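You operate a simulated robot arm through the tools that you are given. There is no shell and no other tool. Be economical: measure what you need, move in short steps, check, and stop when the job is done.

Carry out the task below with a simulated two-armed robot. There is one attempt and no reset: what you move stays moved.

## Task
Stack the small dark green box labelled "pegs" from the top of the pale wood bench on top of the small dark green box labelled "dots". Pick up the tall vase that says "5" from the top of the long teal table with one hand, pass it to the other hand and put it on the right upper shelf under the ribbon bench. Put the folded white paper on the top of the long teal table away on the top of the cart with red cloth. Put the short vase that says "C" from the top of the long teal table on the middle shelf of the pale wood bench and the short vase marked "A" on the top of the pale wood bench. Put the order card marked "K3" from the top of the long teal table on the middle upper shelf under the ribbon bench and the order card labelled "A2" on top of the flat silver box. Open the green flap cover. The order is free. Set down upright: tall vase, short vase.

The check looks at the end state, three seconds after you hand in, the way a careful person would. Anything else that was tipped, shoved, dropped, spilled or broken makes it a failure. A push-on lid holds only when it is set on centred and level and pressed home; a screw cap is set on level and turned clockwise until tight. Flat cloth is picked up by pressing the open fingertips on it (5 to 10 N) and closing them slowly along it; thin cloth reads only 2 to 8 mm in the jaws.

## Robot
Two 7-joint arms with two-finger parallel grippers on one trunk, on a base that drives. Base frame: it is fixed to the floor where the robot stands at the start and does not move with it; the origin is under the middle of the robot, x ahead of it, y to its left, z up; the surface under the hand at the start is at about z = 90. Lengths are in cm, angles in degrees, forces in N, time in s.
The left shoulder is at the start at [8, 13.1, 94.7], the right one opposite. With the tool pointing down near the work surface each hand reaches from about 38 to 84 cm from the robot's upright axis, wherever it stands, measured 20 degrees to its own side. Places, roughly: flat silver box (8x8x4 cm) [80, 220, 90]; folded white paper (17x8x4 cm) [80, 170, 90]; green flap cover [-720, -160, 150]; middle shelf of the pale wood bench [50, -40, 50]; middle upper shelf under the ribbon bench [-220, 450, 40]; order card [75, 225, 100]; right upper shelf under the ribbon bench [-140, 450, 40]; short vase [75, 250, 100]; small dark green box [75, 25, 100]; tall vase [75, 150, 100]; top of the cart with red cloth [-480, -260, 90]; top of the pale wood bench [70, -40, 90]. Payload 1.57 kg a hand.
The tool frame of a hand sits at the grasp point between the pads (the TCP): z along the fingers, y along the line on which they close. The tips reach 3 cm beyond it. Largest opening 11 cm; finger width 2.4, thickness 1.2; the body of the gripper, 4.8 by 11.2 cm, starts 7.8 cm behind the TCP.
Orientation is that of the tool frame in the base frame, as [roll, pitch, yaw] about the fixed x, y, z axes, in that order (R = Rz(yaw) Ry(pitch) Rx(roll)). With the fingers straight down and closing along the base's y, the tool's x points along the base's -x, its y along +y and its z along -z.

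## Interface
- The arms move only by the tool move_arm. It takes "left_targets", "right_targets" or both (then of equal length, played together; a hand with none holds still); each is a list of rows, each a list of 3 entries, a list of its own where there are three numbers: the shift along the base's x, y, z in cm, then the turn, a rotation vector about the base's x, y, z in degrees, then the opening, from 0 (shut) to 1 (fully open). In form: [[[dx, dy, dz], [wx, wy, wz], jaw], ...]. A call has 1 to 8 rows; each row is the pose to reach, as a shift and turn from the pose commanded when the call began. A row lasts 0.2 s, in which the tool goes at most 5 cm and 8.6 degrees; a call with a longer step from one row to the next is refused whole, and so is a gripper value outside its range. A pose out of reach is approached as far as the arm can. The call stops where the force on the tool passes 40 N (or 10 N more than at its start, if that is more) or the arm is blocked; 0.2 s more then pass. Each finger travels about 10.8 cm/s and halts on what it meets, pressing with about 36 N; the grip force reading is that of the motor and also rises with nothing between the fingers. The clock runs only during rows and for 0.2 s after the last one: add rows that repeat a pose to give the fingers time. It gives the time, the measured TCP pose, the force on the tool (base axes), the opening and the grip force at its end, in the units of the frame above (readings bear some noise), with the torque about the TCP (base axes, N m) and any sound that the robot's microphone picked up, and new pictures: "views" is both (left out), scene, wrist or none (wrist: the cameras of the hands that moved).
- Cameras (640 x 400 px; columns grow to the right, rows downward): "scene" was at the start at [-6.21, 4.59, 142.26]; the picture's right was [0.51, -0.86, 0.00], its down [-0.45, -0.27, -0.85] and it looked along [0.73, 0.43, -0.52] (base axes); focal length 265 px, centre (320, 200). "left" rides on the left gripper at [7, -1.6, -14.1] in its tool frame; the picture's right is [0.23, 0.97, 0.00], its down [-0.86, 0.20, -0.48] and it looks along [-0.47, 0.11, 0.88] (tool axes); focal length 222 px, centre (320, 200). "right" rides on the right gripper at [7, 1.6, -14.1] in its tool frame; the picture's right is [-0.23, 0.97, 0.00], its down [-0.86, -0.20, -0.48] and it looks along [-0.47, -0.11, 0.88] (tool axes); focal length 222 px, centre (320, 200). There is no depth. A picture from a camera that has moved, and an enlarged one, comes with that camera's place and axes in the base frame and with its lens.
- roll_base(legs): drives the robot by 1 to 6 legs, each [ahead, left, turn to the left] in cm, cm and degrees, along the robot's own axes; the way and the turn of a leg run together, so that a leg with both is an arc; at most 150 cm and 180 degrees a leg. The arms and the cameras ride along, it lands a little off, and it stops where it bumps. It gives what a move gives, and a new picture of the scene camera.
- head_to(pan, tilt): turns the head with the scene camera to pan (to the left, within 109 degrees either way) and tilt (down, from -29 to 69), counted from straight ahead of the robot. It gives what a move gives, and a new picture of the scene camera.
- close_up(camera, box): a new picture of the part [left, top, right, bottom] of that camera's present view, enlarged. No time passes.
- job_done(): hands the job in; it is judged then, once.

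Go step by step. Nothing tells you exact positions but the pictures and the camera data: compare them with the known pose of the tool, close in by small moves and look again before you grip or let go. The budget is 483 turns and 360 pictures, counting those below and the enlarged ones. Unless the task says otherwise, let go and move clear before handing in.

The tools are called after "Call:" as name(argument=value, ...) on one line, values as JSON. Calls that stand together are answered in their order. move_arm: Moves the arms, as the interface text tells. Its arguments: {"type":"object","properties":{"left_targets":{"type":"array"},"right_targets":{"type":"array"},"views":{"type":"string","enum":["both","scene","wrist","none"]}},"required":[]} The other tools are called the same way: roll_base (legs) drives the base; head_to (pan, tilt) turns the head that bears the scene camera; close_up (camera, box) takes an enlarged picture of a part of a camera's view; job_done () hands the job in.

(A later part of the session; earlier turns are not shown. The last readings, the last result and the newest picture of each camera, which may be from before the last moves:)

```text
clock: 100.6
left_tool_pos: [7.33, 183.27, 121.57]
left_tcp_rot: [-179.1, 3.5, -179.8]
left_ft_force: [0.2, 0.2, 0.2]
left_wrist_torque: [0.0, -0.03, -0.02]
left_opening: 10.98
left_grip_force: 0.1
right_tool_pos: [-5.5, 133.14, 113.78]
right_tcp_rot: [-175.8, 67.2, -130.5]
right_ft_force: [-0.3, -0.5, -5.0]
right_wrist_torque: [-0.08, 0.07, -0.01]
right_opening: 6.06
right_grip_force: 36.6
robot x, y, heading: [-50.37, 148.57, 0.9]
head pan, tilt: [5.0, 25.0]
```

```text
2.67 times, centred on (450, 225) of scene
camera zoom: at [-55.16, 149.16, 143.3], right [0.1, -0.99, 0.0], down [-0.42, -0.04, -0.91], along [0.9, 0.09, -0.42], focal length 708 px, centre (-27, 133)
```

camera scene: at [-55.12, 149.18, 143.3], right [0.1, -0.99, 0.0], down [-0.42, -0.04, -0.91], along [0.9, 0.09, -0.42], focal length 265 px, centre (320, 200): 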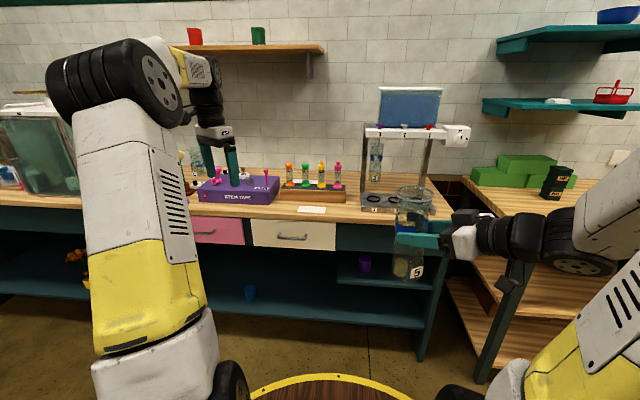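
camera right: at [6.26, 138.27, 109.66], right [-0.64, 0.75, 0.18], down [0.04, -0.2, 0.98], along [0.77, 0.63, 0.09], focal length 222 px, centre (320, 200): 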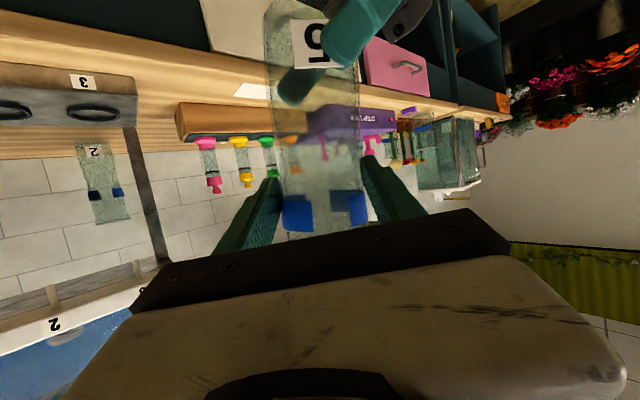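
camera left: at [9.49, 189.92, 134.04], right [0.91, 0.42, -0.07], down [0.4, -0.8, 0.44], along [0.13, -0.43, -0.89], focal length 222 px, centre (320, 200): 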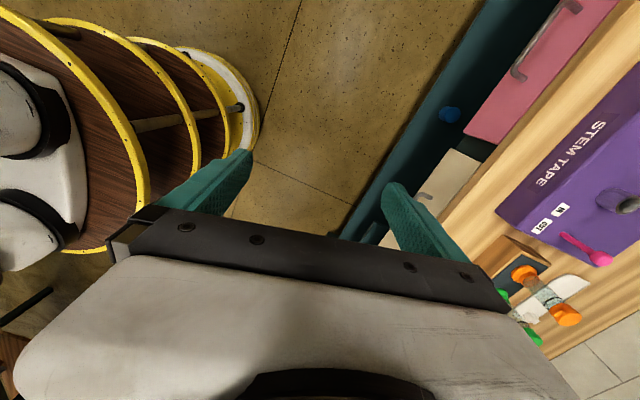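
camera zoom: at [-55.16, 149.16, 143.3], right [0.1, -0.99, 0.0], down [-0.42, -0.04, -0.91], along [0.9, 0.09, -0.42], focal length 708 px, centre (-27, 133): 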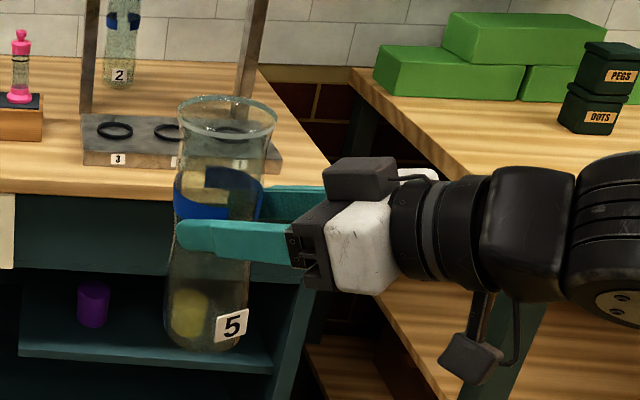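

Call:
move_arm(left_targets=[[[-3, -3, 1], [0, 0, 0], 1], [[-6, -6, 2], [0, 0, 0], 1], [[-9, -9, 3], [0, 0, 0], 1], [[-12, -12, 4], [0, 0, 0], 1]], views="none")

Call:
roll_base(legs=[[0, 78, -1]])

```text
clock: 101.6
left_tool_pos: [-4.59, 171.27, 125.57]
left_tcp_rot: [-179.2, 3.2, -179.8]
left_ft_force: [0.7, 1.1, -0.4]
left_wrist_torque: [0.02, 0.06, -0.04]
left_opening: 11.0
left_grip_force: 0.0
right_tool_pos: [-5.54, 133.24, 113.8]
right_tcp_rot: [-175.8, 67.2, -130.6]
right_ft_force: [1.1, 0.7, -4.7]
right_wrist_torque: [-0.03, 0.11, 0.02]
right_opening: 6.08
right_grip_force: 36.2
robot x, y, heading: [-50.02, 148.52, 0.9]
head pan, tilt: [5.0, 25.0]
```

```text
clock: 105.8
left_tool_pos: [-4.86, 248.28, 125.58]
left_tcp_rot: [-179.2, 3.3, 179.3]
left_ft_force: [-0.1, 0.5, -0.1]
left_wrist_torque: [0.0, -0.01, -0.01]
left_opening: 11.01
left_grip_force: 0.1
right_tool_pos: [-6.48, 210.12, 113.71]
right_tcp_rot: [-175.8, 67.2, -131.3]
right_ft_force: [-0.3, 0.5, -5.3]
right_wrist_torque: [-0.06, 0.09, -0.01]
right_opening: 6.07
right_grip_force: 35.8
robot x, y, heading: [-51.16, 225.83, 0.1]
head pan, tilt: [5.0, 25.0]
camera scene: at [-55.82, 226.74, 143.3], right [0.09, -1.0, 0.0], down [-0.42, -0.04, -0.91], along [0.9, 0.08, -0.42], focal length 265 px, centre (320, 200)
```

scene: 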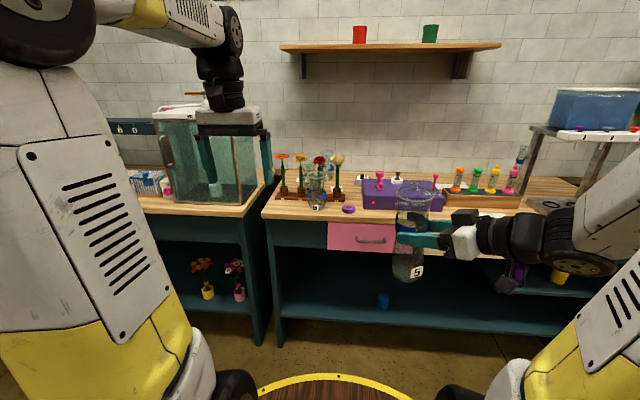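

Call:
roll_base(legs=[[50.5, 0, 0]])

```text
clock: 108.7
left_tool_pos: [45.78, 248.27, 125.56]
left_tcp_rot: [-179.3, 3.2, 179.3]
left_ft_force: [-0.2, 0.3, 0.9]
left_wrist_torque: [0.0, -0.03, -0.02]
left_opening: 11.02
left_grip_force: 0.0
right_tool_pos: [44.19, 210.14, 113.65]
right_tcp_rot: [-175.8, 67.2, -131.2]
right_ft_force: [-0.1, 0.1, -5.7]
right_wrist_torque: [-0.07, 0.1, -0.02]
right_opening: 6.04
right_grip_force: 36.1
robot x, y, heading: [-0.32, 226.29, 0.1]
head pan, tilt: [5.0, 25.0]
camera scene: at [-5.18, 226.84, 143.3], right [0.09, -1.0, 0.0], down [-0.42, -0.04, -0.91], along [0.9, 0.08, -0.42], focal length 265 px, centre (320, 200)
```

scene: 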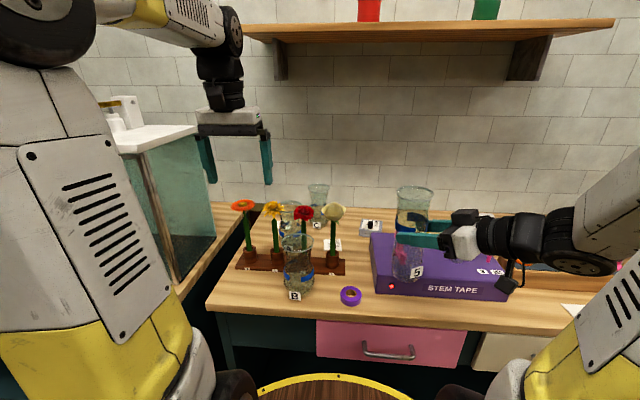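

Call:
move_arm(left_targets=[[[4.5, 0, 0], [0, -4, 0], 1], [[9, 0, 0], [0, -8, 0], 0.8], [[13.5, 0, 0], [0, -12, 0.7], 0.6], [[18, 0, 0], [0, -17, 0.7], 0.5], [[22.5, 0.5, -1], [0, -17, 0.7], 0.45], [[27, 1, -3], [0, -17, 0.7], 0.45], [[30, 1, -6], [0, -17, 0.7], 0.45], [[32, 1, -9], [0, -17, 0.7], 0.45]], views="both")

```text
clock: 110.5
left_tool_pos: [77.58, 249.27, 116.48]
left_tcp_rot: [-179.2, 20.5, 180.0]
left_ft_force: [0.0, 1.0, 0.2]
left_wrist_torque: [0.01, -0.06, 0.02]
left_opening: 4.93
left_grip_force: 0.0
right_tool_pos: [44.2, 210.34, 113.66]
right_tcp_rot: [-175.8, 67.3, -131.2]
right_ft_force: [-0.3, 0.9, -5.4]
right_wrist_torque: [-0.01, 0.05, 0.01]
right_opening: 6.06
right_grip_force: 36.1
robot x, y, heading: [-0.37, 226.31, 0.2]
head pan, tilt: [5.0, 25.0]
camera scene: at [-5.2, 226.84, 143.3], right [0.09, -1.0, 0.0], down [-0.42, -0.04, -0.91], along [0.9, 0.08, -0.42], focal length 265 px, centre (320, 200)
camera left: at [66.31, 248.06, 127.53], right [-0.21, 0.97, -0.09], down [0.64, 0.21, 0.74], along [0.74, 0.1, -0.66], focal length 222 px, centre (320, 200)
```

scene: 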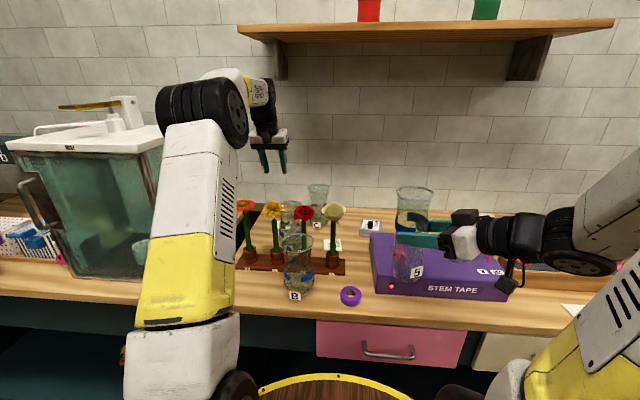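
left: 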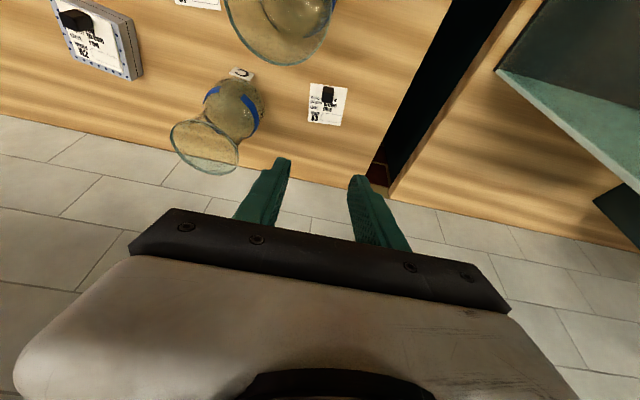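

Call:
close_up(camera="left", box=[280, 60, 380, 150])

```text
4.44 times, centred on (330, 105) of left
camera zoom: at [66.31, 248.06, 127.53], right [-0.21, 0.97, -0.09], down [0.64, 0.21, 0.74], along [0.74, 0.1, -0.66], focal length 987 px, centre (276, 622)
```

zoom: 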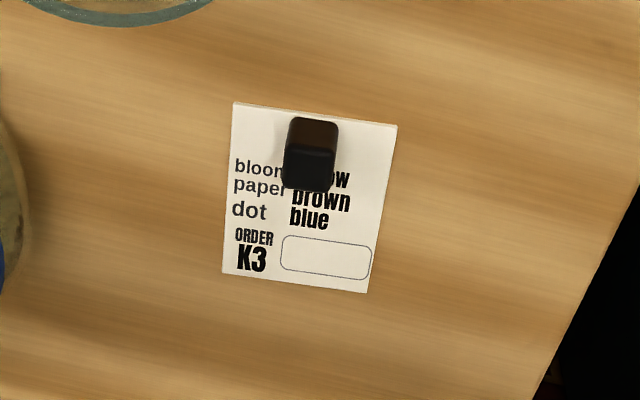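

Call:
move_arm(left_targets=[[[1.5, 0, -4.5], [0, 0, 2], 0.45], [[2.5, 0, -9], [0, 0, 5], 0.45], [[3.5, 0, -13.5], [0, 0, 5], 0.45], [[3.5, 0, -18], [0, 0, 5], 0.45], [[3.5, 0, -21], [0, 0, 5], 0.45], [[3.5, 0, -22.3], [0, 0, 5], 0.45]], views="wrist")

```text
clock: 111.9
left_tool_pos: [81.55, 249.33, 96.19]
left_tcp_rot: [-179.1, 21.2, -174.8]
left_ft_force: [-4.0, 1.7, 11.8]
left_wrist_torque: [-0.33, 1.09, -0.16]
left_opening: 4.94
left_grip_force: 0.0
right_tool_pos: [44.21, 210.33, 113.8]
right_tcp_rot: [-175.9, 67.0, -131.2]
right_ft_force: [-1.5, 0.3, -5.1]
right_wrist_torque: [-0.08, 0.11, -0.03]
right_opening: 6.07
right_grip_force: 36.1
robot x, y, heading: [-0.41, 226.18, 0.3]
head pan, tilt: [5.0, 25.0]
stopped in row 6 (left hand): the force on the tool passed its limit at 55 N (the readings are from after the stop); the commanded pose is now the measured one
camera left: at [70.08, 247.06, 106.89], right [-0.29, 0.95, -0.1], down [0.6, 0.26, 0.75], along [0.74, 0.16, -0.65], focal length 222 px, centre (320, 200)
```

left: 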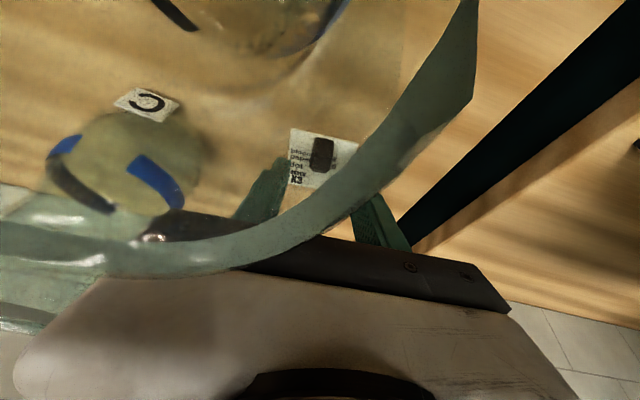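

The wrist camera touched vase A's rim; I lift straight up at once.

Call:
move_arm(left_targets=[[[0, 0, 3], [0, 0, 0], 0.45], [[0, 0, 6.5], [0, 0, 0], 0.45], [[0, 0, 11], [0, 0, 0], 0.45], [[0, 0, 15], [0, 0, 0], 0.45]], views="both")

```text
clock: 112.9
left_tool_pos: [81.44, 249.31, 110.91]
left_tcp_rot: [-179.2, 21.0, -174.9]
left_ft_force: [0.5, 0.3, -0.1]
left_wrist_torque: [-0.01, 0.02, -0.01]
left_opening: 4.94
left_grip_force: 0.1
right_tool_pos: [44.22, 210.29, 113.61]
right_tcp_rot: [-175.8, 67.2, -131.1]
right_ft_force: [0.7, 0.3, -5.0]
right_wrist_torque: [-0.09, 0.08, -0.02]
right_opening: 6.06
right_grip_force: 36.1
robot x, y, heading: [-0.75, 225.78, 0.2]
head pan, tilt: [5.0, 25.0]
camera scene: at [-5.15, 226.85, 143.3], right [0.09, -1.0, 0.0], down [-0.42, -0.04, -0.91], along [0.9, 0.08, -0.42], focal length 265 px, centre (320, 200)
camera left: at [70.16, 247.0, 121.68], right [-0.29, 0.95, -0.09], down [0.61, 0.26, 0.75], along [0.74, 0.16, -0.65], focal length 222 px, centre (320, 200)
```

scene: 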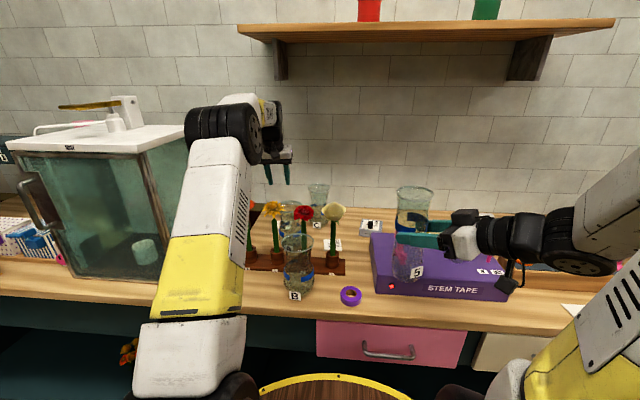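
left: 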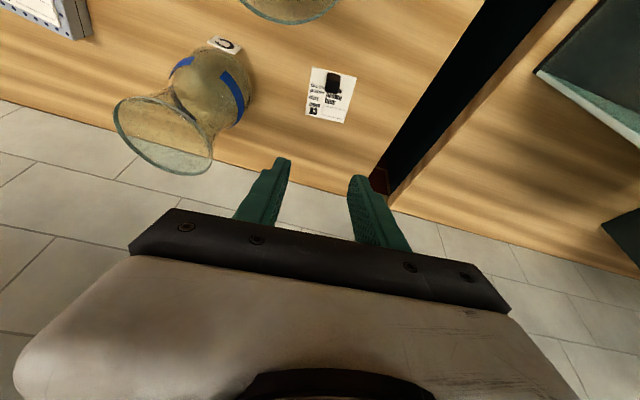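

Vase A still stands. Since A crowds K3, I'll take K3 later (with the paper) after A and C are gone; now I retract and deliver vase 5 to the ribbon bench.

Call:
move_arm(left_targets=[[[-1, 0, 4.5], [0, 0, 0], 0.6], [[-2, 0, 9], [0, 0, 0], 0.8], [[-6, 0, 11], [0, 4, 0], 1], [[-10.5, 0, 12], [0, 8, 0], 1], [[-15, 0, 13], [0, 12, 0], 1], [[-20, 0, 13], [0, 16, 0], 1], [[-24.9, 0, 13], [0, 20, 0], 1], [[-29.5, -1, 13], [0, 21, 0], 1]], views="none")

```text
clock: 114.7
left_tool_pos: [51.88, 248.44, 123.92]
left_tcp_rot: [178.9, 0.0, -175.3]
left_ft_force: [0.8, 0.7, 0.6]
left_wrist_torque: [-0.02, 0.04, -0.01]
left_opening: 11.01
left_grip_force: 0.0
right_tool_pos: [44.32, 210.41, 113.73]
right_tcp_rot: [-176.0, 67.2, -131.3]
right_ft_force: [1.0, 0.5, -6.1]
right_wrist_torque: [-0.07, 0.08, 0.01]
right_opening: 6.07
right_grip_force: 36.0
robot x, y, heading: [-0.36, 225.76, 0.2]
head pan, tilt: [5.0, 25.0]
```

Call:
roll_base(legs=[[-60, 0, 0], [0, 0, 90]])

Call:
head_to(pan=35, tilt=20)

```text
clock: 121.9
left_tool_pos: [-82.83, 277.97, 123.98]
left_tcp_rot: [178.9, 0.0, -84.9]
left_ft_force: [-0.4, 0.5, 0.0]
left_wrist_torque: [0.03, 0.0, 0.02]
left_opening: 10.99
left_grip_force: 0.2
right_tool_pos: [-44.75, 270.54, 113.66]
right_tcp_rot: [-175.9, 67.2, -40.9]
right_ft_force: [0.6, -0.7, -6.1]
right_wrist_torque: [-0.07, -0.08, 0.03]
right_opening: 6.05
right_grip_force: 36.1
robot x, y, heading: [-60.47, 225.94, 90.7]
head pan, tilt: [5.0, 25.0]
camera scene: at [-60.92, 221.06, 143.3], right [1.0, 0.1, 0.0], down [0.04, -0.42, -0.91], along [-0.09, 0.9, -0.42], focal length 265 px, centre (320, 200)
```

scene: 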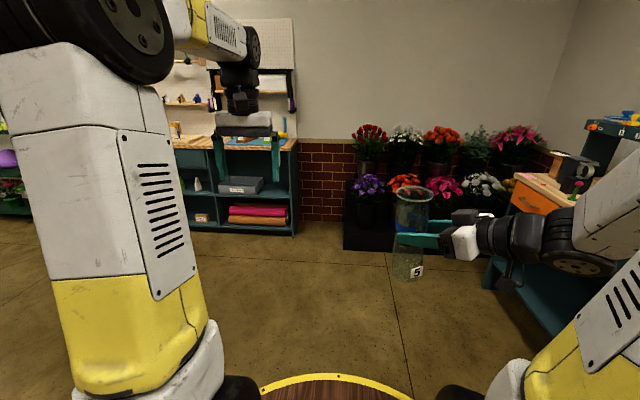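

```text
clock: 122.8
left_tool_pos: [-82.78, 278.0, 123.95]
left_tcp_rot: [179.0, 0.1, -84.9]
left_ft_force: [0.2, -0.1, 0.3]
left_wrist_torque: [0.01, -0.01, -0.01]
left_opening: 11.0
left_grip_force: 0.2
right_tool_pos: [-44.67, 270.44, 113.72]
right_tcp_rot: [-175.9, 67.1, -40.9]
right_ft_force: [-1.1, 0.4, -5.2]
right_wrist_torque: [-0.06, -0.06, 0.0]
right_opening: 6.04
right_grip_force: 36.7
robot x, y, heading: [-60.35, 225.77, 90.6]
head pan, tilt: [35.0, 20.0]
camera scene: at [-65.44, 219.47, 144.11], right [0.82, 0.58, 0.0], down [0.2, -0.28, -0.94], along [-0.54, 0.77, -0.34], focal length 265 px, centre (320, 200)
```

scene: 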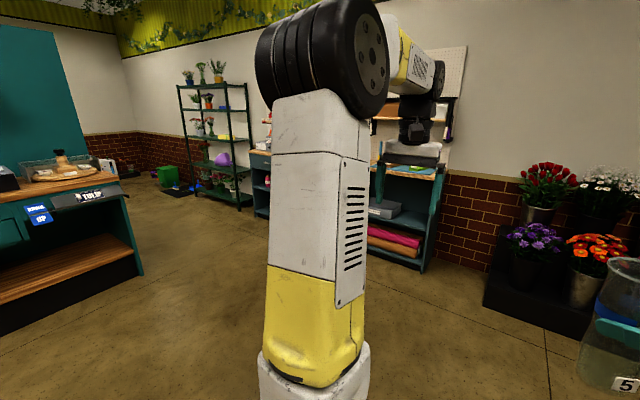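

Call:
roll_base(legs=[[0, 90, 0], [100, 0, 0]])

Call:
head_to(pan=0, tilt=35)

```text
clock: 132.3
left_tool_pos: [-172.88, 377.06, 124.03]
left_tcp_rot: [179.0, 0.1, -85.1]
left_ft_force: [-0.1, -0.3, 0.0]
left_wrist_torque: [-0.04, 0.02, 0.0]
left_opening: 10.98
left_grip_force: 0.0
right_tool_pos: [-134.75, 369.43, 113.56]
right_tcp_rot: [-175.7, 67.2, -41.1]
right_ft_force: [0.5, 0.1, -5.4]
right_wrist_torque: [-0.06, -0.1, 0.01]
right_opening: 6.04
right_grip_force: 36.4
robot x, y, heading: [-150.33, 324.61, 90.0]
head pan, tilt: [35.0, 20.0]
camera scene: at [-155.68, 318.5, 144.11], right [0.82, 0.58, 0.0], down [0.2, -0.28, -0.94], along [-0.54, 0.77, -0.34], focal length 265 px, centre (320, 200)
```

scene: 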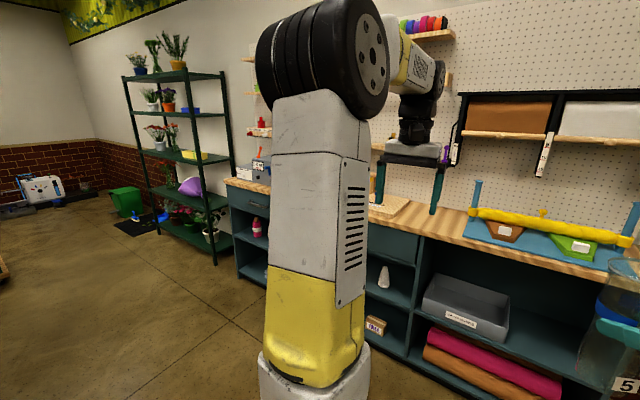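

```text
clock: 133.3
left_tool_pos: [-172.89, 377.13, 123.92]
left_tcp_rot: [179.1, 0.0, -85.1]
left_ft_force: [-0.4, -1.1, -0.3]
left_wrist_torque: [0.01, 0.01, -0.03]
left_opening: 11.01
left_grip_force: 0.1
right_tool_pos: [-134.77, 369.46, 113.71]
right_tcp_rot: [-175.8, 67.1, -41.0]
right_ft_force: [0.2, 0.1, -4.2]
right_wrist_torque: [-0.09, -0.06, 0.02]
right_opening: 6.06
right_grip_force: 35.7
robot x, y, heading: [-150.4, 325.07, 90.3]
head pan, tilt: [0.0, 35.0]
camera scene: at [-150.36, 319.71, 141.72], right [1.0, 0.01, 0.0], down [0.0, -0.57, -0.82], along [0.0, 0.82, -0.57], focal length 265 px, centre (320, 200)
```

scene: 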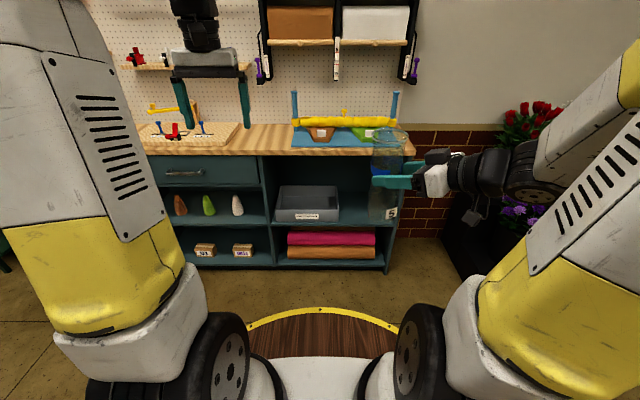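

Call:
move_arm(right_targets=[[[0, 2, 0], [0, 0, -7], 0.35], [[0, 4, 0], [0, 0, -14], 0.35], [[0, 6, 0], [0, 0, -21], 0.35], [[0, 9, 0], [0, 0, -28], 0.35], [[0, 12, 0], [0, 0, -35], 0.35], [[0, 15, 0], [0, 0, -42], 0.35], [[0, 18, 0], [0, 0, -48], 0.35]], views="scene")

```text
clock: 135.1
left_tool_pos: [-173.0, 376.95, 124.09]
left_tcp_rot: [179.0, 0.2, -85.0]
left_ft_force: [-0.7, -0.9, -0.4]
left_wrist_torque: [0.03, -0.02, 0.0]
left_opening: 11.0
left_grip_force: 0.1
right_tool_pos: [-153.04, 383.47, 119.1]
right_tcp_rot: [-172.3, 72.7, -66.1]
right_ft_force: [-0.6, -1.3, -5.5]
right_wrist_torque: [-0.14, -0.02, 0.0]
right_opening: 6.02
right_grip_force: 35.7
right hand out of reach, approached as far as the arm can: row 1, 2, 3, 4, 5, 6
robot x, y, heading: [-150.67, 325.16, 90.3]
head pan, tilt: [0.0, 35.0]
stopped in row 7 (right hand): the arm was blocked; the commanded pose is now the measured one
camera scene: at [-150.38, 319.6, 141.72], right [1.0, 0.01, 0.0], down [0.0, -0.57, -0.82], along [0.0, 0.82, -0.57], focal length 265 px, centre (320, 200)
```

scene: 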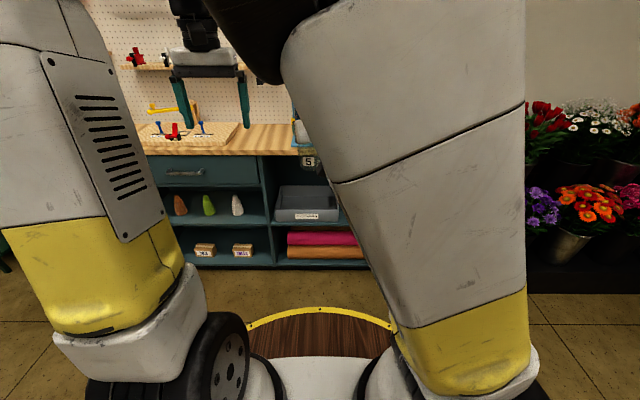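

Call:
move_arm(right_targets=[[[3, -2.5, -1], [0, 0, 4], 0.35], [[6, -5, -2], [0, 0, 8], 0.35], [[9, -7.5, -3], [0, 0, 12], 0.35], [[12, -10, -4], [0, 0, 16], 0.35], [[15, -12, -5], [0, 0, 20], 0.35], [[18, -14, -5.4], [0, 0, 25], 0.35]], views="scene")

```text
clock: 136.5
left_tool_pos: [-173.17, 377.07, 124.06]
left_tcp_rot: [179.0, 0.1, -85.0]
left_ft_force: [0.1, 0.2, 0.4]
left_wrist_torque: [0.03, -0.06, 0.03]
left_opening: 10.99
left_grip_force: 0.1
right_tool_pos: [-133.79, 371.06, 114.48]
right_tcp_rot: [-172.5, 72.8, -41.0]
right_ft_force: [-0.9, -0.3, -6.0]
right_wrist_torque: [-0.1, -0.09, 0.0]
right_opening: 6.03
right_grip_force: 36.1
right hand out of reach, approached as far as the arm can: row 3, 4, 5, 6
robot x, y, heading: [-150.2, 325.14, 90.2]
head pan, tilt: [0.0, 35.0]
camera scene: at [-150.4, 319.72, 141.72], right [1.0, 0.01, 0.0], down [0.0, -0.57, -0.82], along [0.0, 0.82, -0.57], focal length 265 px, centre (320, 200)
```

scene: 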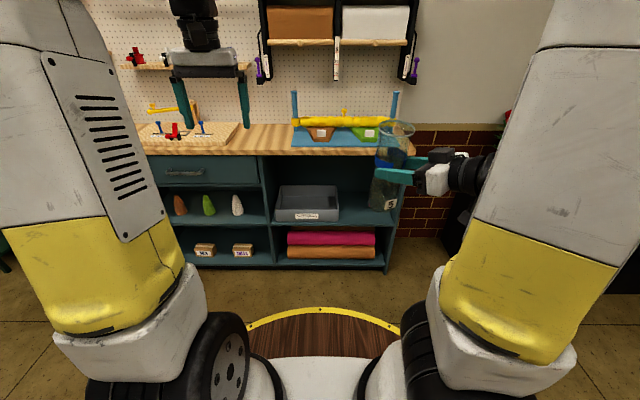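

Call:
move_arm(right_targets=[[[0, 4, -2], [0, 0, 0], 0.35], [[0, 8, -4], [0, 0, 0], 0.35], [[0, 12, -6], [-1.5, -1.8, 0], 0.35], [[0, 15, -9], [-3.3, -3.8, 0], 0.35], [[0, 15, -13], [-3.3, -3.8, 0], 0.35], [[0, 15, -17], [-3.3, -3.8, 0], 0.35], [[0, 15, -21], [-3.3, -3.8, 0], 0.35]], views="scene")

```text
clock: 138.1
left_tool_pos: [-172.96, 377.15, 123.92]
left_tcp_rot: [179.0, 0.2, -85.0]
left_ft_force: [-0.4, -0.7, -0.7]
left_wrist_torque: [0.06, -0.02, 0.0]
left_opening: 10.99
left_grip_force: 0.0
right_tool_pos: [-133.82, 385.92, 93.39]
right_tcp_rot: [-172.0, 67.7, -41.0]
right_ft_force: [1.3, -0.5, -5.3]
right_wrist_torque: [-0.12, -0.03, 0.04]
right_opening: 6.03
right_grip_force: 36.0
robot x, y, heading: [-150.24, 324.96, 90.4]
head pan, tilt: [0.0, 35.0]
camera scene: at [-150.37, 319.67, 141.72], right [1.0, 0.0, 0.0], down [0.0, -0.57, -0.82], along [0.0, 0.82, -0.57], focal length 265 px, centre (320, 200)
```

scene: 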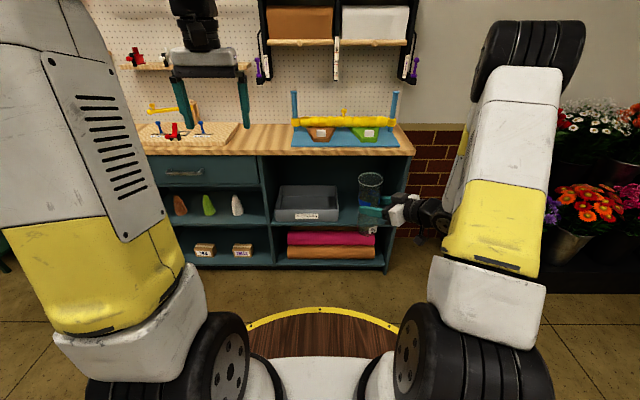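

Call:
move_arm(right_targets=[[[0, 1, -4], [0, 0, 0], 0.35], [[0, 2, -8], [0, 0, 0], 0.35], [[0, 3, -12], [0, 0, 0], 0.35], [[0, 4, -16], [0, 0, 0], 0.35], [[0, 4, -20], [0, 0, 0], 0.35], [[0, 4, -24], [0, 0, 0], 0.35], [[0, 4, -27], [0, 0, 0], 0.35]], views="scene")

```text
clock: 139.7
left_tool_pos: [-173.01, 377.06, 123.93]
left_tcp_rot: [178.9, 0.1, -85.0]
left_ft_force: [-0.7, -0.5, 0.6]
left_wrist_torque: [0.01, -0.02, 0.02]
left_opening: 11.01
left_grip_force: 0.1
right_tool_pos: [-134.08, 390.01, 66.43]
right_tcp_rot: [-172.1, 67.7, -41.1]
right_ft_force: [0.3, -0.3, -5.3]
right_wrist_torque: [-0.11, -0.05, 0.0]
right_opening: 6.0
right_grip_force: 36.1
robot x, y, heading: [-150.45, 324.96, 90.6]
head pan, tilt: [0.0, 35.0]
camera scene: at [-150.36, 319.7, 141.72], right [1.0, 0.01, 0.0], down [0.0, -0.57, -0.82], along [0.0, 0.82, -0.57], focal length 265 px, centre (320, 200)
```

scene: 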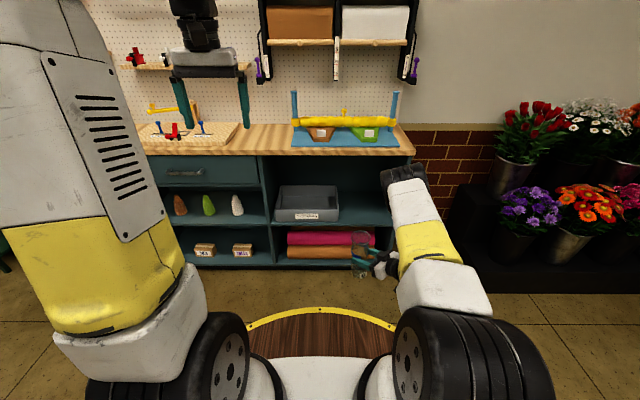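

Call:
move_arm(right_targets=[[[0, 1, 0], [0, 0, -7], 0.35], [[0, 2, 0], [0, 0, -14], 0.35], [[0, 2, 0], [0, 0, -21], 0.35], [[0, 2, 0], [0, 0, -28], 0.35]], views="both")

```text
clock: 140.7
left_tool_pos: [-172.97, 377.17, 123.93]
left_tcp_rot: [179.0, 0.1, -85.0]
left_ft_force: [-0.1, -0.2, 0.9]
left_wrist_torque: [-0.05, 0.01, -0.02]
left_opening: 11.01
left_grip_force: 0.1
right_tool_pos: [-133.17, 392.13, 66.6]
right_tcp_rot: [-173.5, 67.6, -69.9]
right_ft_force: [1.2, -0.1, -5.5]
right_wrist_torque: [-0.1, -0.04, -0.02]
right_opening: 6.0
right_grip_force: 35.9
right hand out of reach, approached as far as the arm can: row 4
robot x, y, heading: [-150.19, 325.39, 90.5]
head pan, tilt: [0.0, 35.0]
camera scene: at [-150.37, 319.72, 141.72], right [1.0, 0.01, 0.0], down [0.0, -0.57, -0.82], along [0.0, 0.82, -0.57], focal length 265 px, centre (320, 200)
camera right: at [-130.9, 376.61, 65.45], right [-0.97, -0.16, 0.17], down [0.18, -0.08, 0.98], along [-0.14, 0.98, 0.1], focal length 222 px, centre (320, 200)
```

scene: 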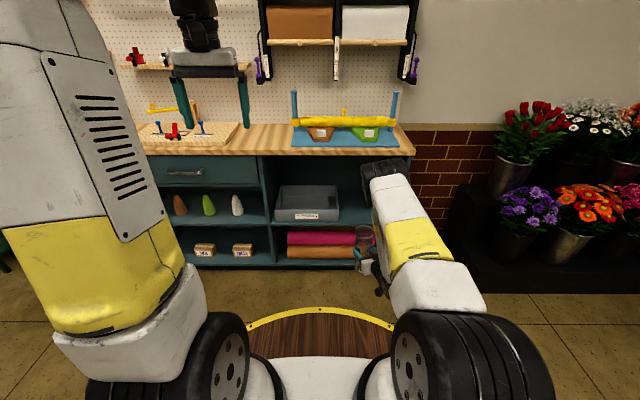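
right: 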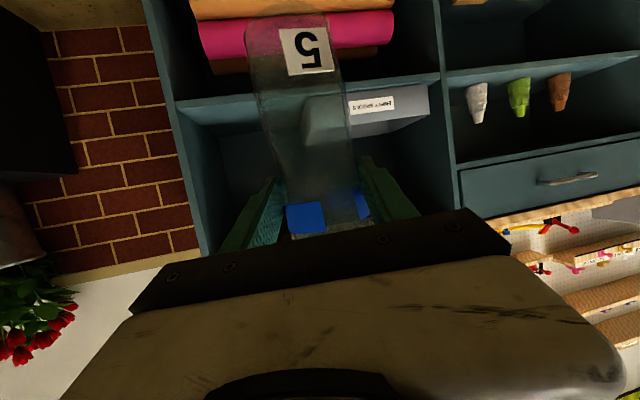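

Call:
close_up(camera="scene", box=[250, 120, 430, 290])

Call:
close_up(camera="right", box=[140, 0, 460, 240])

```text
2.35 times, centred on (340, 205) of scene
camera zoom: at [-150.37, 319.72, 141.72], right [1.0, 0.01, 0.0], down [0.0, -0.57, -0.82], along [0.0, 0.82, -0.57], focal length 624 px, centre (273, 188)
```

zoom: 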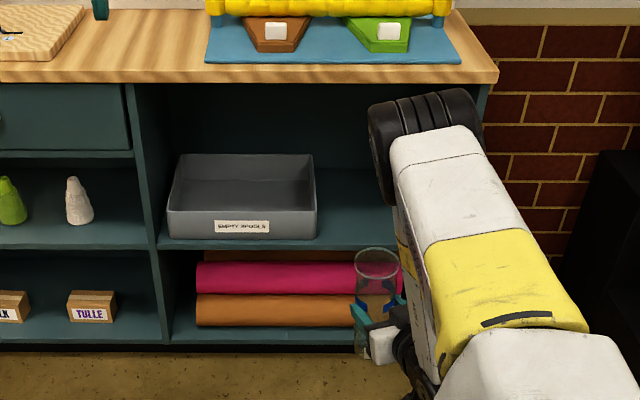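

```text
1.67 times, centred on (300, 120) of right
camera zoom: at [-130.9, 376.61, 65.45], right [-0.97, -0.16, 0.17], down [0.18, -0.08, 0.98], along [-0.14, 0.98, 0.1], focal length 370 px, centre (353, 333)
```

zoom: 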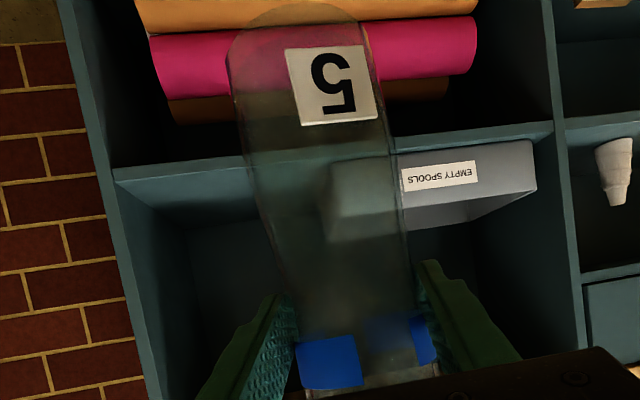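

Call:
move_arm(right_targets=[[[0, 3, -0.5], [0, 0, 0], 0.35], [[0, 6, -1], [0, 0, 0], 0.35], [[1, 9, -1.5], [0, 0, 0], 0.35], [[2, 12, -2], [0, 0, 0], 0.35], [[2, 15, -2], [0, 0, 0], 0.35]], views="both")

```text
clock: 141.9
left_tool_pos: [-172.95, 377.12, 123.95]
left_tcp_rot: [179.0, 0.1, -85.0]
left_ft_force: [0.6, -0.1, 0.2]
left_wrist_torque: [0.06, -0.02, 0.02]
left_opening: 11.01
left_grip_force: 0.1
right_tool_pos: [-131.23, 407.14, 64.58]
right_tcp_rot: [-172.4, 67.6, -69.2]
right_ft_force: [0.4, 0.1, -5.5]
right_wrist_torque: [-0.15, 0.01, 0.01]
right_opening: 6.01
right_grip_force: 36.0
robot x, y, heading: [-150.57, 325.05, 90.3]
head pan, tilt: [0.0, 35.0]
camera scene: at [-150.36, 319.71, 141.72], right [1.0, 0.01, 0.0], down [0.0, -0.57, -0.82], along [0.0, 0.82, -0.57], focal length 265 px, centre (320, 200)
camera right: at [-129.02, 391.63, 63.41], right [-0.98, -0.15, 0.16], down [0.17, -0.08, 0.98], along [-0.13, 0.99, 0.1], focal length 222 px, centre (320, 200)
```

scene: 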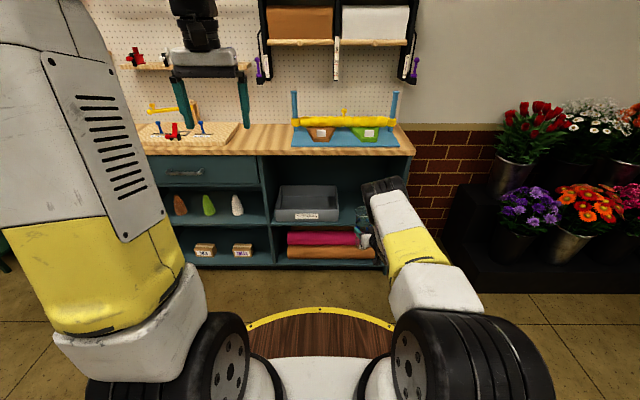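
right: 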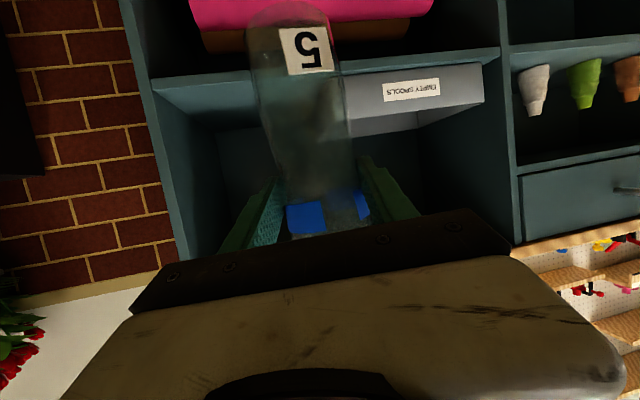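

Call:
move_arm(right_targets=[[[0, 3, 0], [0, 0, 0], 0.35], [[0, 6, 0], [0, 0, 0], 0.35]], views="none")

Call:
head_to(pan=-20, tilt=50)

```text
clock: 142.5
left_tool_pos: [-172.89, 377.09, 124.06]
left_tcp_rot: [179.0, 0.1, -85.0]
left_ft_force: [0.7, 0.0, 0.3]
left_wrist_torque: [0.01, 0.0, -0.03]
left_opening: 10.99
left_grip_force: 0.1
right_tool_pos: [-131.25, 413.09, 64.61]
right_tcp_rot: [-172.3, 67.6, -69.1]
right_ft_force: [-0.1, 0.0, -4.8]
right_wrist_torque: [-0.12, -0.02, 0.03]
right_opening: 6.02
right_grip_force: 36.0
robot x, y, heading: [-150.22, 324.78, 90.2]
head pan, tilt: [0.0, 35.0]
```

```text
clock: 143.3
left_tool_pos: [-173.0, 377.02, 123.92]
left_tcp_rot: [179.1, 0.1, -84.9]
left_ft_force: [0.1, 0.7, -0.1]
left_wrist_torque: [0.02, 0.0, 0.01]
left_opening: 10.99
left_grip_force: 0.1
right_tool_pos: [-131.11, 413.07, 64.53]
right_tcp_rot: [-172.2, 67.7, -69.2]
right_ft_force: [0.1, 0.0, -5.5]
right_wrist_torque: [-0.12, -0.01, -0.01]
right_opening: 6.03
right_grip_force: 36.5
robot x, y, heading: [-150.34, 324.98, 90.4]
head pan, tilt: [-20.0, 50.0]
camera scene: at [-147.72, 318.17, 139.55], right [0.94, -0.34, 0.0], down [-0.26, -0.72, -0.64], along [0.22, 0.61, -0.77], focal length 265 px, centre (320, 200)
```

scene: 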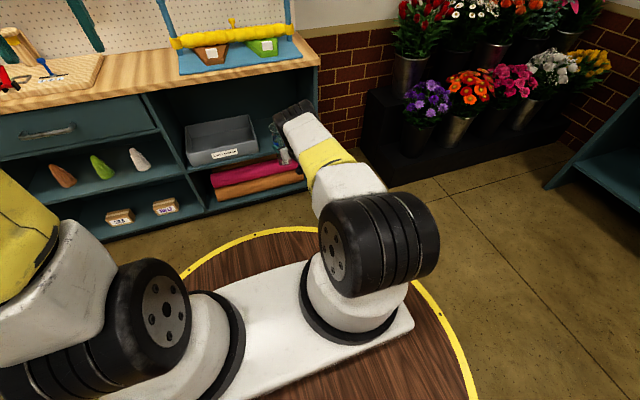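

Elbow stays in front of the bench, so I drive forward so that the vase enters the right upper shelf, right of the grey tray.

Call:
roll_base(legs=[[0, -5.5, 0], [20, 0, 0]])

Call:
close_up(camera="right", box=[0, 0, 640, 400])

```text
clock: 145.5
left_tool_pos: [-167.62, 396.88, 123.97]
left_tcp_rot: [179.1, 0.0, -85.1]
left_ft_force: [-0.1, 0.2, 0.3]
left_wrist_torque: [-0.02, 0.02, 0.05]
left_opening: 11.01
left_grip_force: 0.2
right_tool_pos: [-125.75, 432.99, 64.69]
right_tcp_rot: [-172.4, 67.7, -69.2]
right_ft_force: [-0.5, 1.0, -4.7]
right_wrist_torque: [-0.1, -0.03, 0.04]
right_opening: 6.0
right_grip_force: 36.1
robot x, y, heading: [-144.74, 344.83, 90.4]
head pan, tilt: [-20.0, 50.0]
camera scene: at [-142.35, 337.98, 139.55], right [0.94, -0.34, 0.0], down [-0.26, -0.72, -0.64], along [0.22, 0.6, -0.77], focal length 265 px, centre (320, 200)
```

scene: 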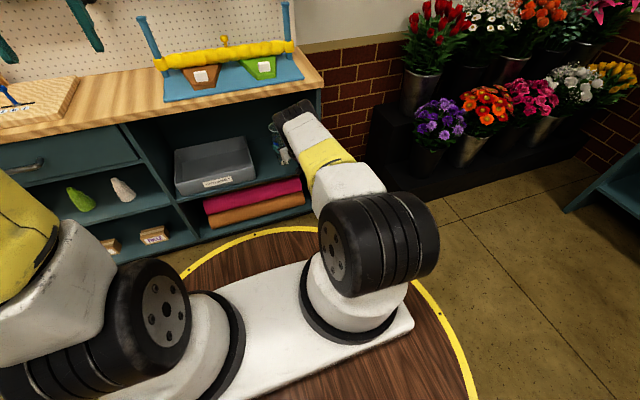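

```text
1.00 times, centred on (320, 200) of right (not enlarged: the box is as wide or as high as the picture)
camera zoom: at [-123.62, 417.42, 63.4], right [-0.98, -0.15, 0.16], down [0.17, -0.08, 0.98], along [-0.13, 0.99, 0.11], focal length 222 px, centre (320, 200)
```

zoom: 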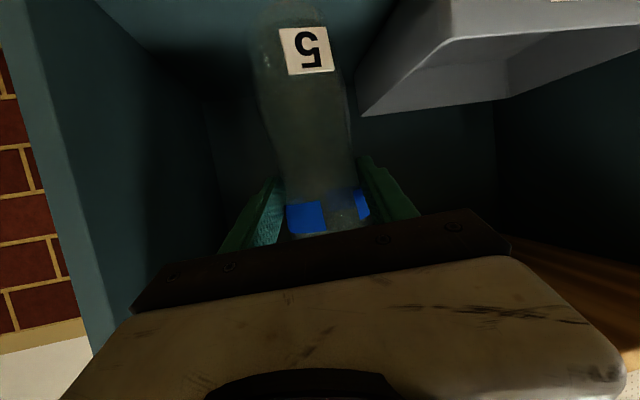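

Call:
roll_base(legs=[[12, 0, 0]])

Call:
close_up(camera="right", box=[0, 0, 640, 400])

```text
clock: 146.7
left_tool_pos: [-167.68, 408.97, 124.02]
left_tcp_rot: [178.9, 0.1, -85.0]
left_ft_force: [-1.1, -0.1, -0.6]
left_wrist_torque: [0.0, -0.01, -0.01]
left_opening: 10.98
left_grip_force: 0.3
right_tool_pos: [-125.97, 444.95, 64.56]
right_tcp_rot: [-172.3, 67.6, -69.1]
right_ft_force: [-0.4, 0.4, -5.5]
right_wrist_torque: [-0.12, -0.03, 0.01]
right_opening: 6.0
right_grip_force: 35.7
robot x, y, heading: [-145.23, 356.76, 90.4]
head pan, tilt: [-20.0, 50.0]
camera scene: at [-142.4, 350.02, 139.55], right [0.94, -0.34, 0.0], down [-0.26, -0.72, -0.64], along [0.22, 0.6, -0.77], focal length 265 px, centre (320, 200)
```

scene: 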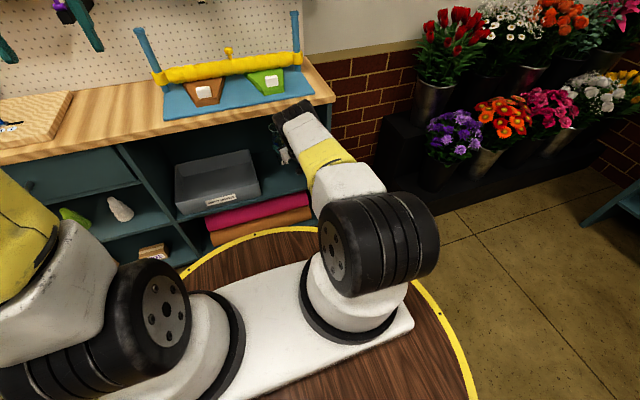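

```text
1.00 times, centred on (320, 200) of right (not enlarged: the box is as wide or as high as the picture)
camera zoom: at [-123.73, 429.47, 63.39], right [-0.98, -0.15, 0.16], down [0.17, -0.08, 0.98], along [-0.13, 0.99, 0.11], focal length 222 px, centre (320, 200)
```

zoom: 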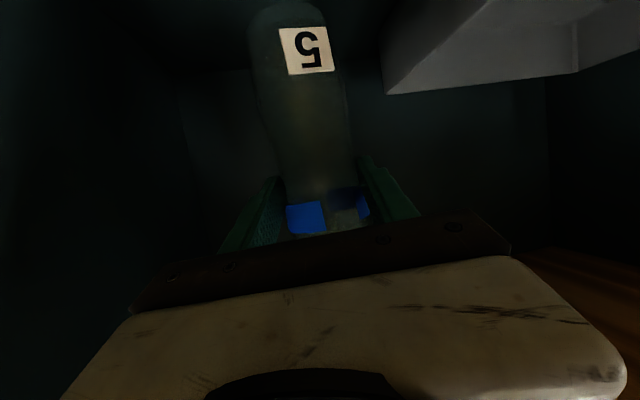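

Call:
move_arm(right_targets=[[[0, 0, -2], [0, 0, 0], 0.35], [[0, 0, -4], [0, 0, 0], 0.35], [[0, 0, -6], [0, 0, 0], 0.35], [[0, 0, -7], [0, 0, 0], 0.35]], views="wrist")

```text
clock: 147.7
left_tool_pos: [-167.75, 408.9, 124.02]
left_tcp_rot: [179.0, 0.2, -85.0]
left_ft_force: [1.3, 0.8, -0.4]
left_wrist_torque: [0.02, -0.01, -0.02]
left_opening: 11.0
left_grip_force: 0.1
right_tool_pos: [-125.87, 445.13, 57.47]
right_tcp_rot: [-172.2, 67.6, -69.0]
right_ft_force: [-0.6, -0.4, -3.9]
right_wrist_torque: [-0.16, -0.01, 0.0]
right_opening: 6.03
right_grip_force: 36.0
robot x, y, heading: [-145.09, 356.49, 90.4]
head pan, tilt: [-20.0, 50.0]
camera right: at [-123.62, 429.51, 56.35], right [-0.98, -0.15, 0.16], down [0.17, -0.08, 0.98], along [-0.13, 0.99, 0.11], focal length 222 px, centre (320, 200)
```

right: 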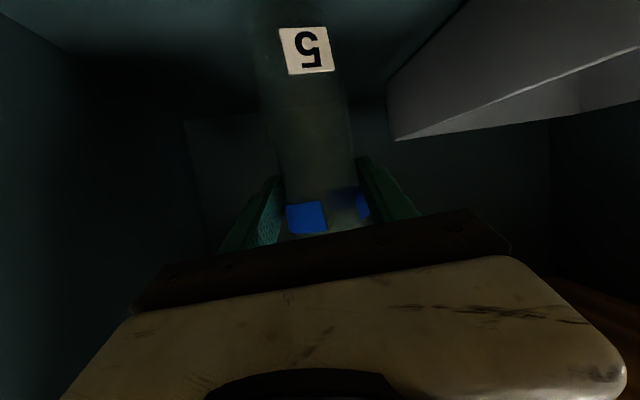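

Call:
move_arm(right_targets=[[[0, 0, -0.6], [0, 0, 0], 0.35], [[0, 0, -1.2], [0, 0, 0], 0.35], [[0, 0, -1.7], [0, 0, 0], 0.35]], views="none")

```text
clock: 148.5
left_tool_pos: [-167.67, 408.73, 123.94]
left_tcp_rot: [179.0, 0.2, -85.0]
left_ft_force: [-0.4, 0.9, -0.3]
left_wrist_torque: [-0.01, -0.02, 0.0]
left_opening: 11.01
left_grip_force: 0.0
right_tool_pos: [-125.86, 445.23, 56.34]
right_tcp_rot: [-172.0, 68.0, -68.9]
right_ft_force: [3.2, -4.4, 14.6]
right_wrist_torque: [-0.29, 0.2, 0.06]
right_opening: 6.03
right_grip_force: 35.8
robot x, y, heading: [-144.82, 356.63, 90.2]
head pan, tilt: [-20.0, 50.0]
```

Call:
move_arm(right_targets=[[[0, 0, 0.3], [0, 0, 0], 0.5], [[0, 0, 0.3], [0, 0, 0], 0.65], [[0, 0, 0.3], [0, 0, 0], 0.8], [[0, 0, 0.3], [0, 0, 0], 1], [[0, 0, 0.3], [0, 0, 0], 1]], views="wrist")

```text
clock: 149.7
left_tool_pos: [-167.68, 408.91, 123.91]
left_tcp_rot: [179.0, 0.1, -85.0]
left_ft_force: [-0.1, 0.3, -0.2]
left_wrist_torque: [0.04, -0.01, -0.02]
left_opening: 10.98
left_grip_force: 0.1
right_tool_pos: [-126.07, 445.12, 56.26]
right_tcp_rot: [-172.3, 67.6, -69.1]
right_ft_force: [-0.6, 0.0, 0.1]
right_wrist_torque: [-0.02, -0.02, -0.01]
right_opening: 10.97
right_grip_force: 0.1
robot x, y, heading: [-145.17, 356.56, 90.1]
head pan, tilt: [-20.0, 50.0]
camera right: at [-123.71, 429.5, 55.02], right [-0.98, -0.15, 0.16], down [0.17, -0.08, 0.98], along [-0.13, 0.99, 0.11], focal length 222 px, centre (320, 200)
```

right: 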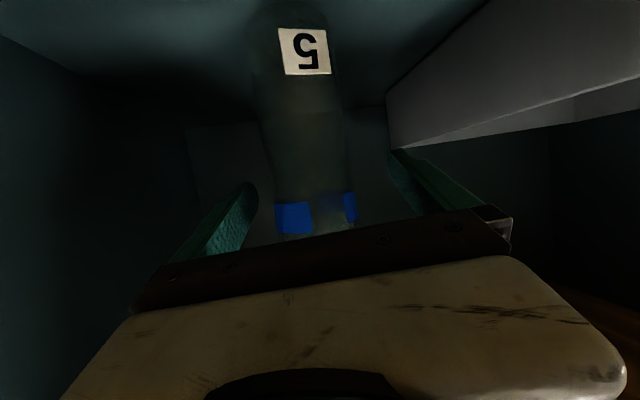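

Call:
move_arm(right_targets=[[[1, -2.6, 1.1], [0, 0, 0], 1], [[2, -5.2, 2.2], [0, 0, 0], 1], [[3, -7.8, 3.3], [0, 0, 0], 1], [[4, -11, 4], [0, 0, 0], 1], [[4, -15, 5], [0, 0, 0], 1], [[4, -19, 6], [0, 0, 0], 1]], views="both")

```text
clock: 151.1
left_tool_pos: [-167.65, 408.97, 124.03]
left_tcp_rot: [179.0, 0.1, -85.0]
left_ft_force: [-0.2, 0.2, -0.5]
left_wrist_torque: [-0.01, -0.01, -0.04]
left_opening: 11.0
left_grip_force: 0.2
right_tool_pos: [-122.06, 426.12, 62.25]
right_tcp_rot: [-172.2, 67.8, -69.1]
right_ft_force: [-0.7, 0.2, 0.0]
right_wrist_torque: [0.03, 0.0, 0.02]
right_opening: 11.02
right_grip_force: 0.0
robot x, y, heading: [-145.25, 356.61, 90.3]
head pan, tilt: [-20.0, 50.0]
camera scene: at [-142.4, 350.02, 139.55], right [0.94, -0.34, 0.0], down [-0.26, -0.72, -0.64], along [0.22, 0.6, -0.77], focal length 265 px, centre (320, 200)
camera right: at [-119.8, 410.48, 61.02], right [-0.98, -0.15, 0.16], down [0.17, -0.08, 0.98], along [-0.13, 0.99, 0.11], focal length 222 px, centre (320, 200)
```

scene: 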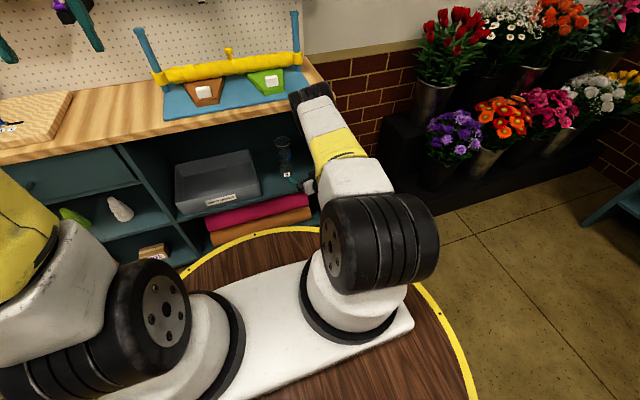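
right: 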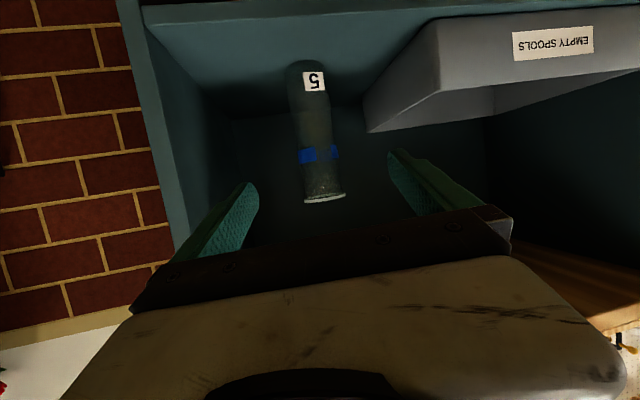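

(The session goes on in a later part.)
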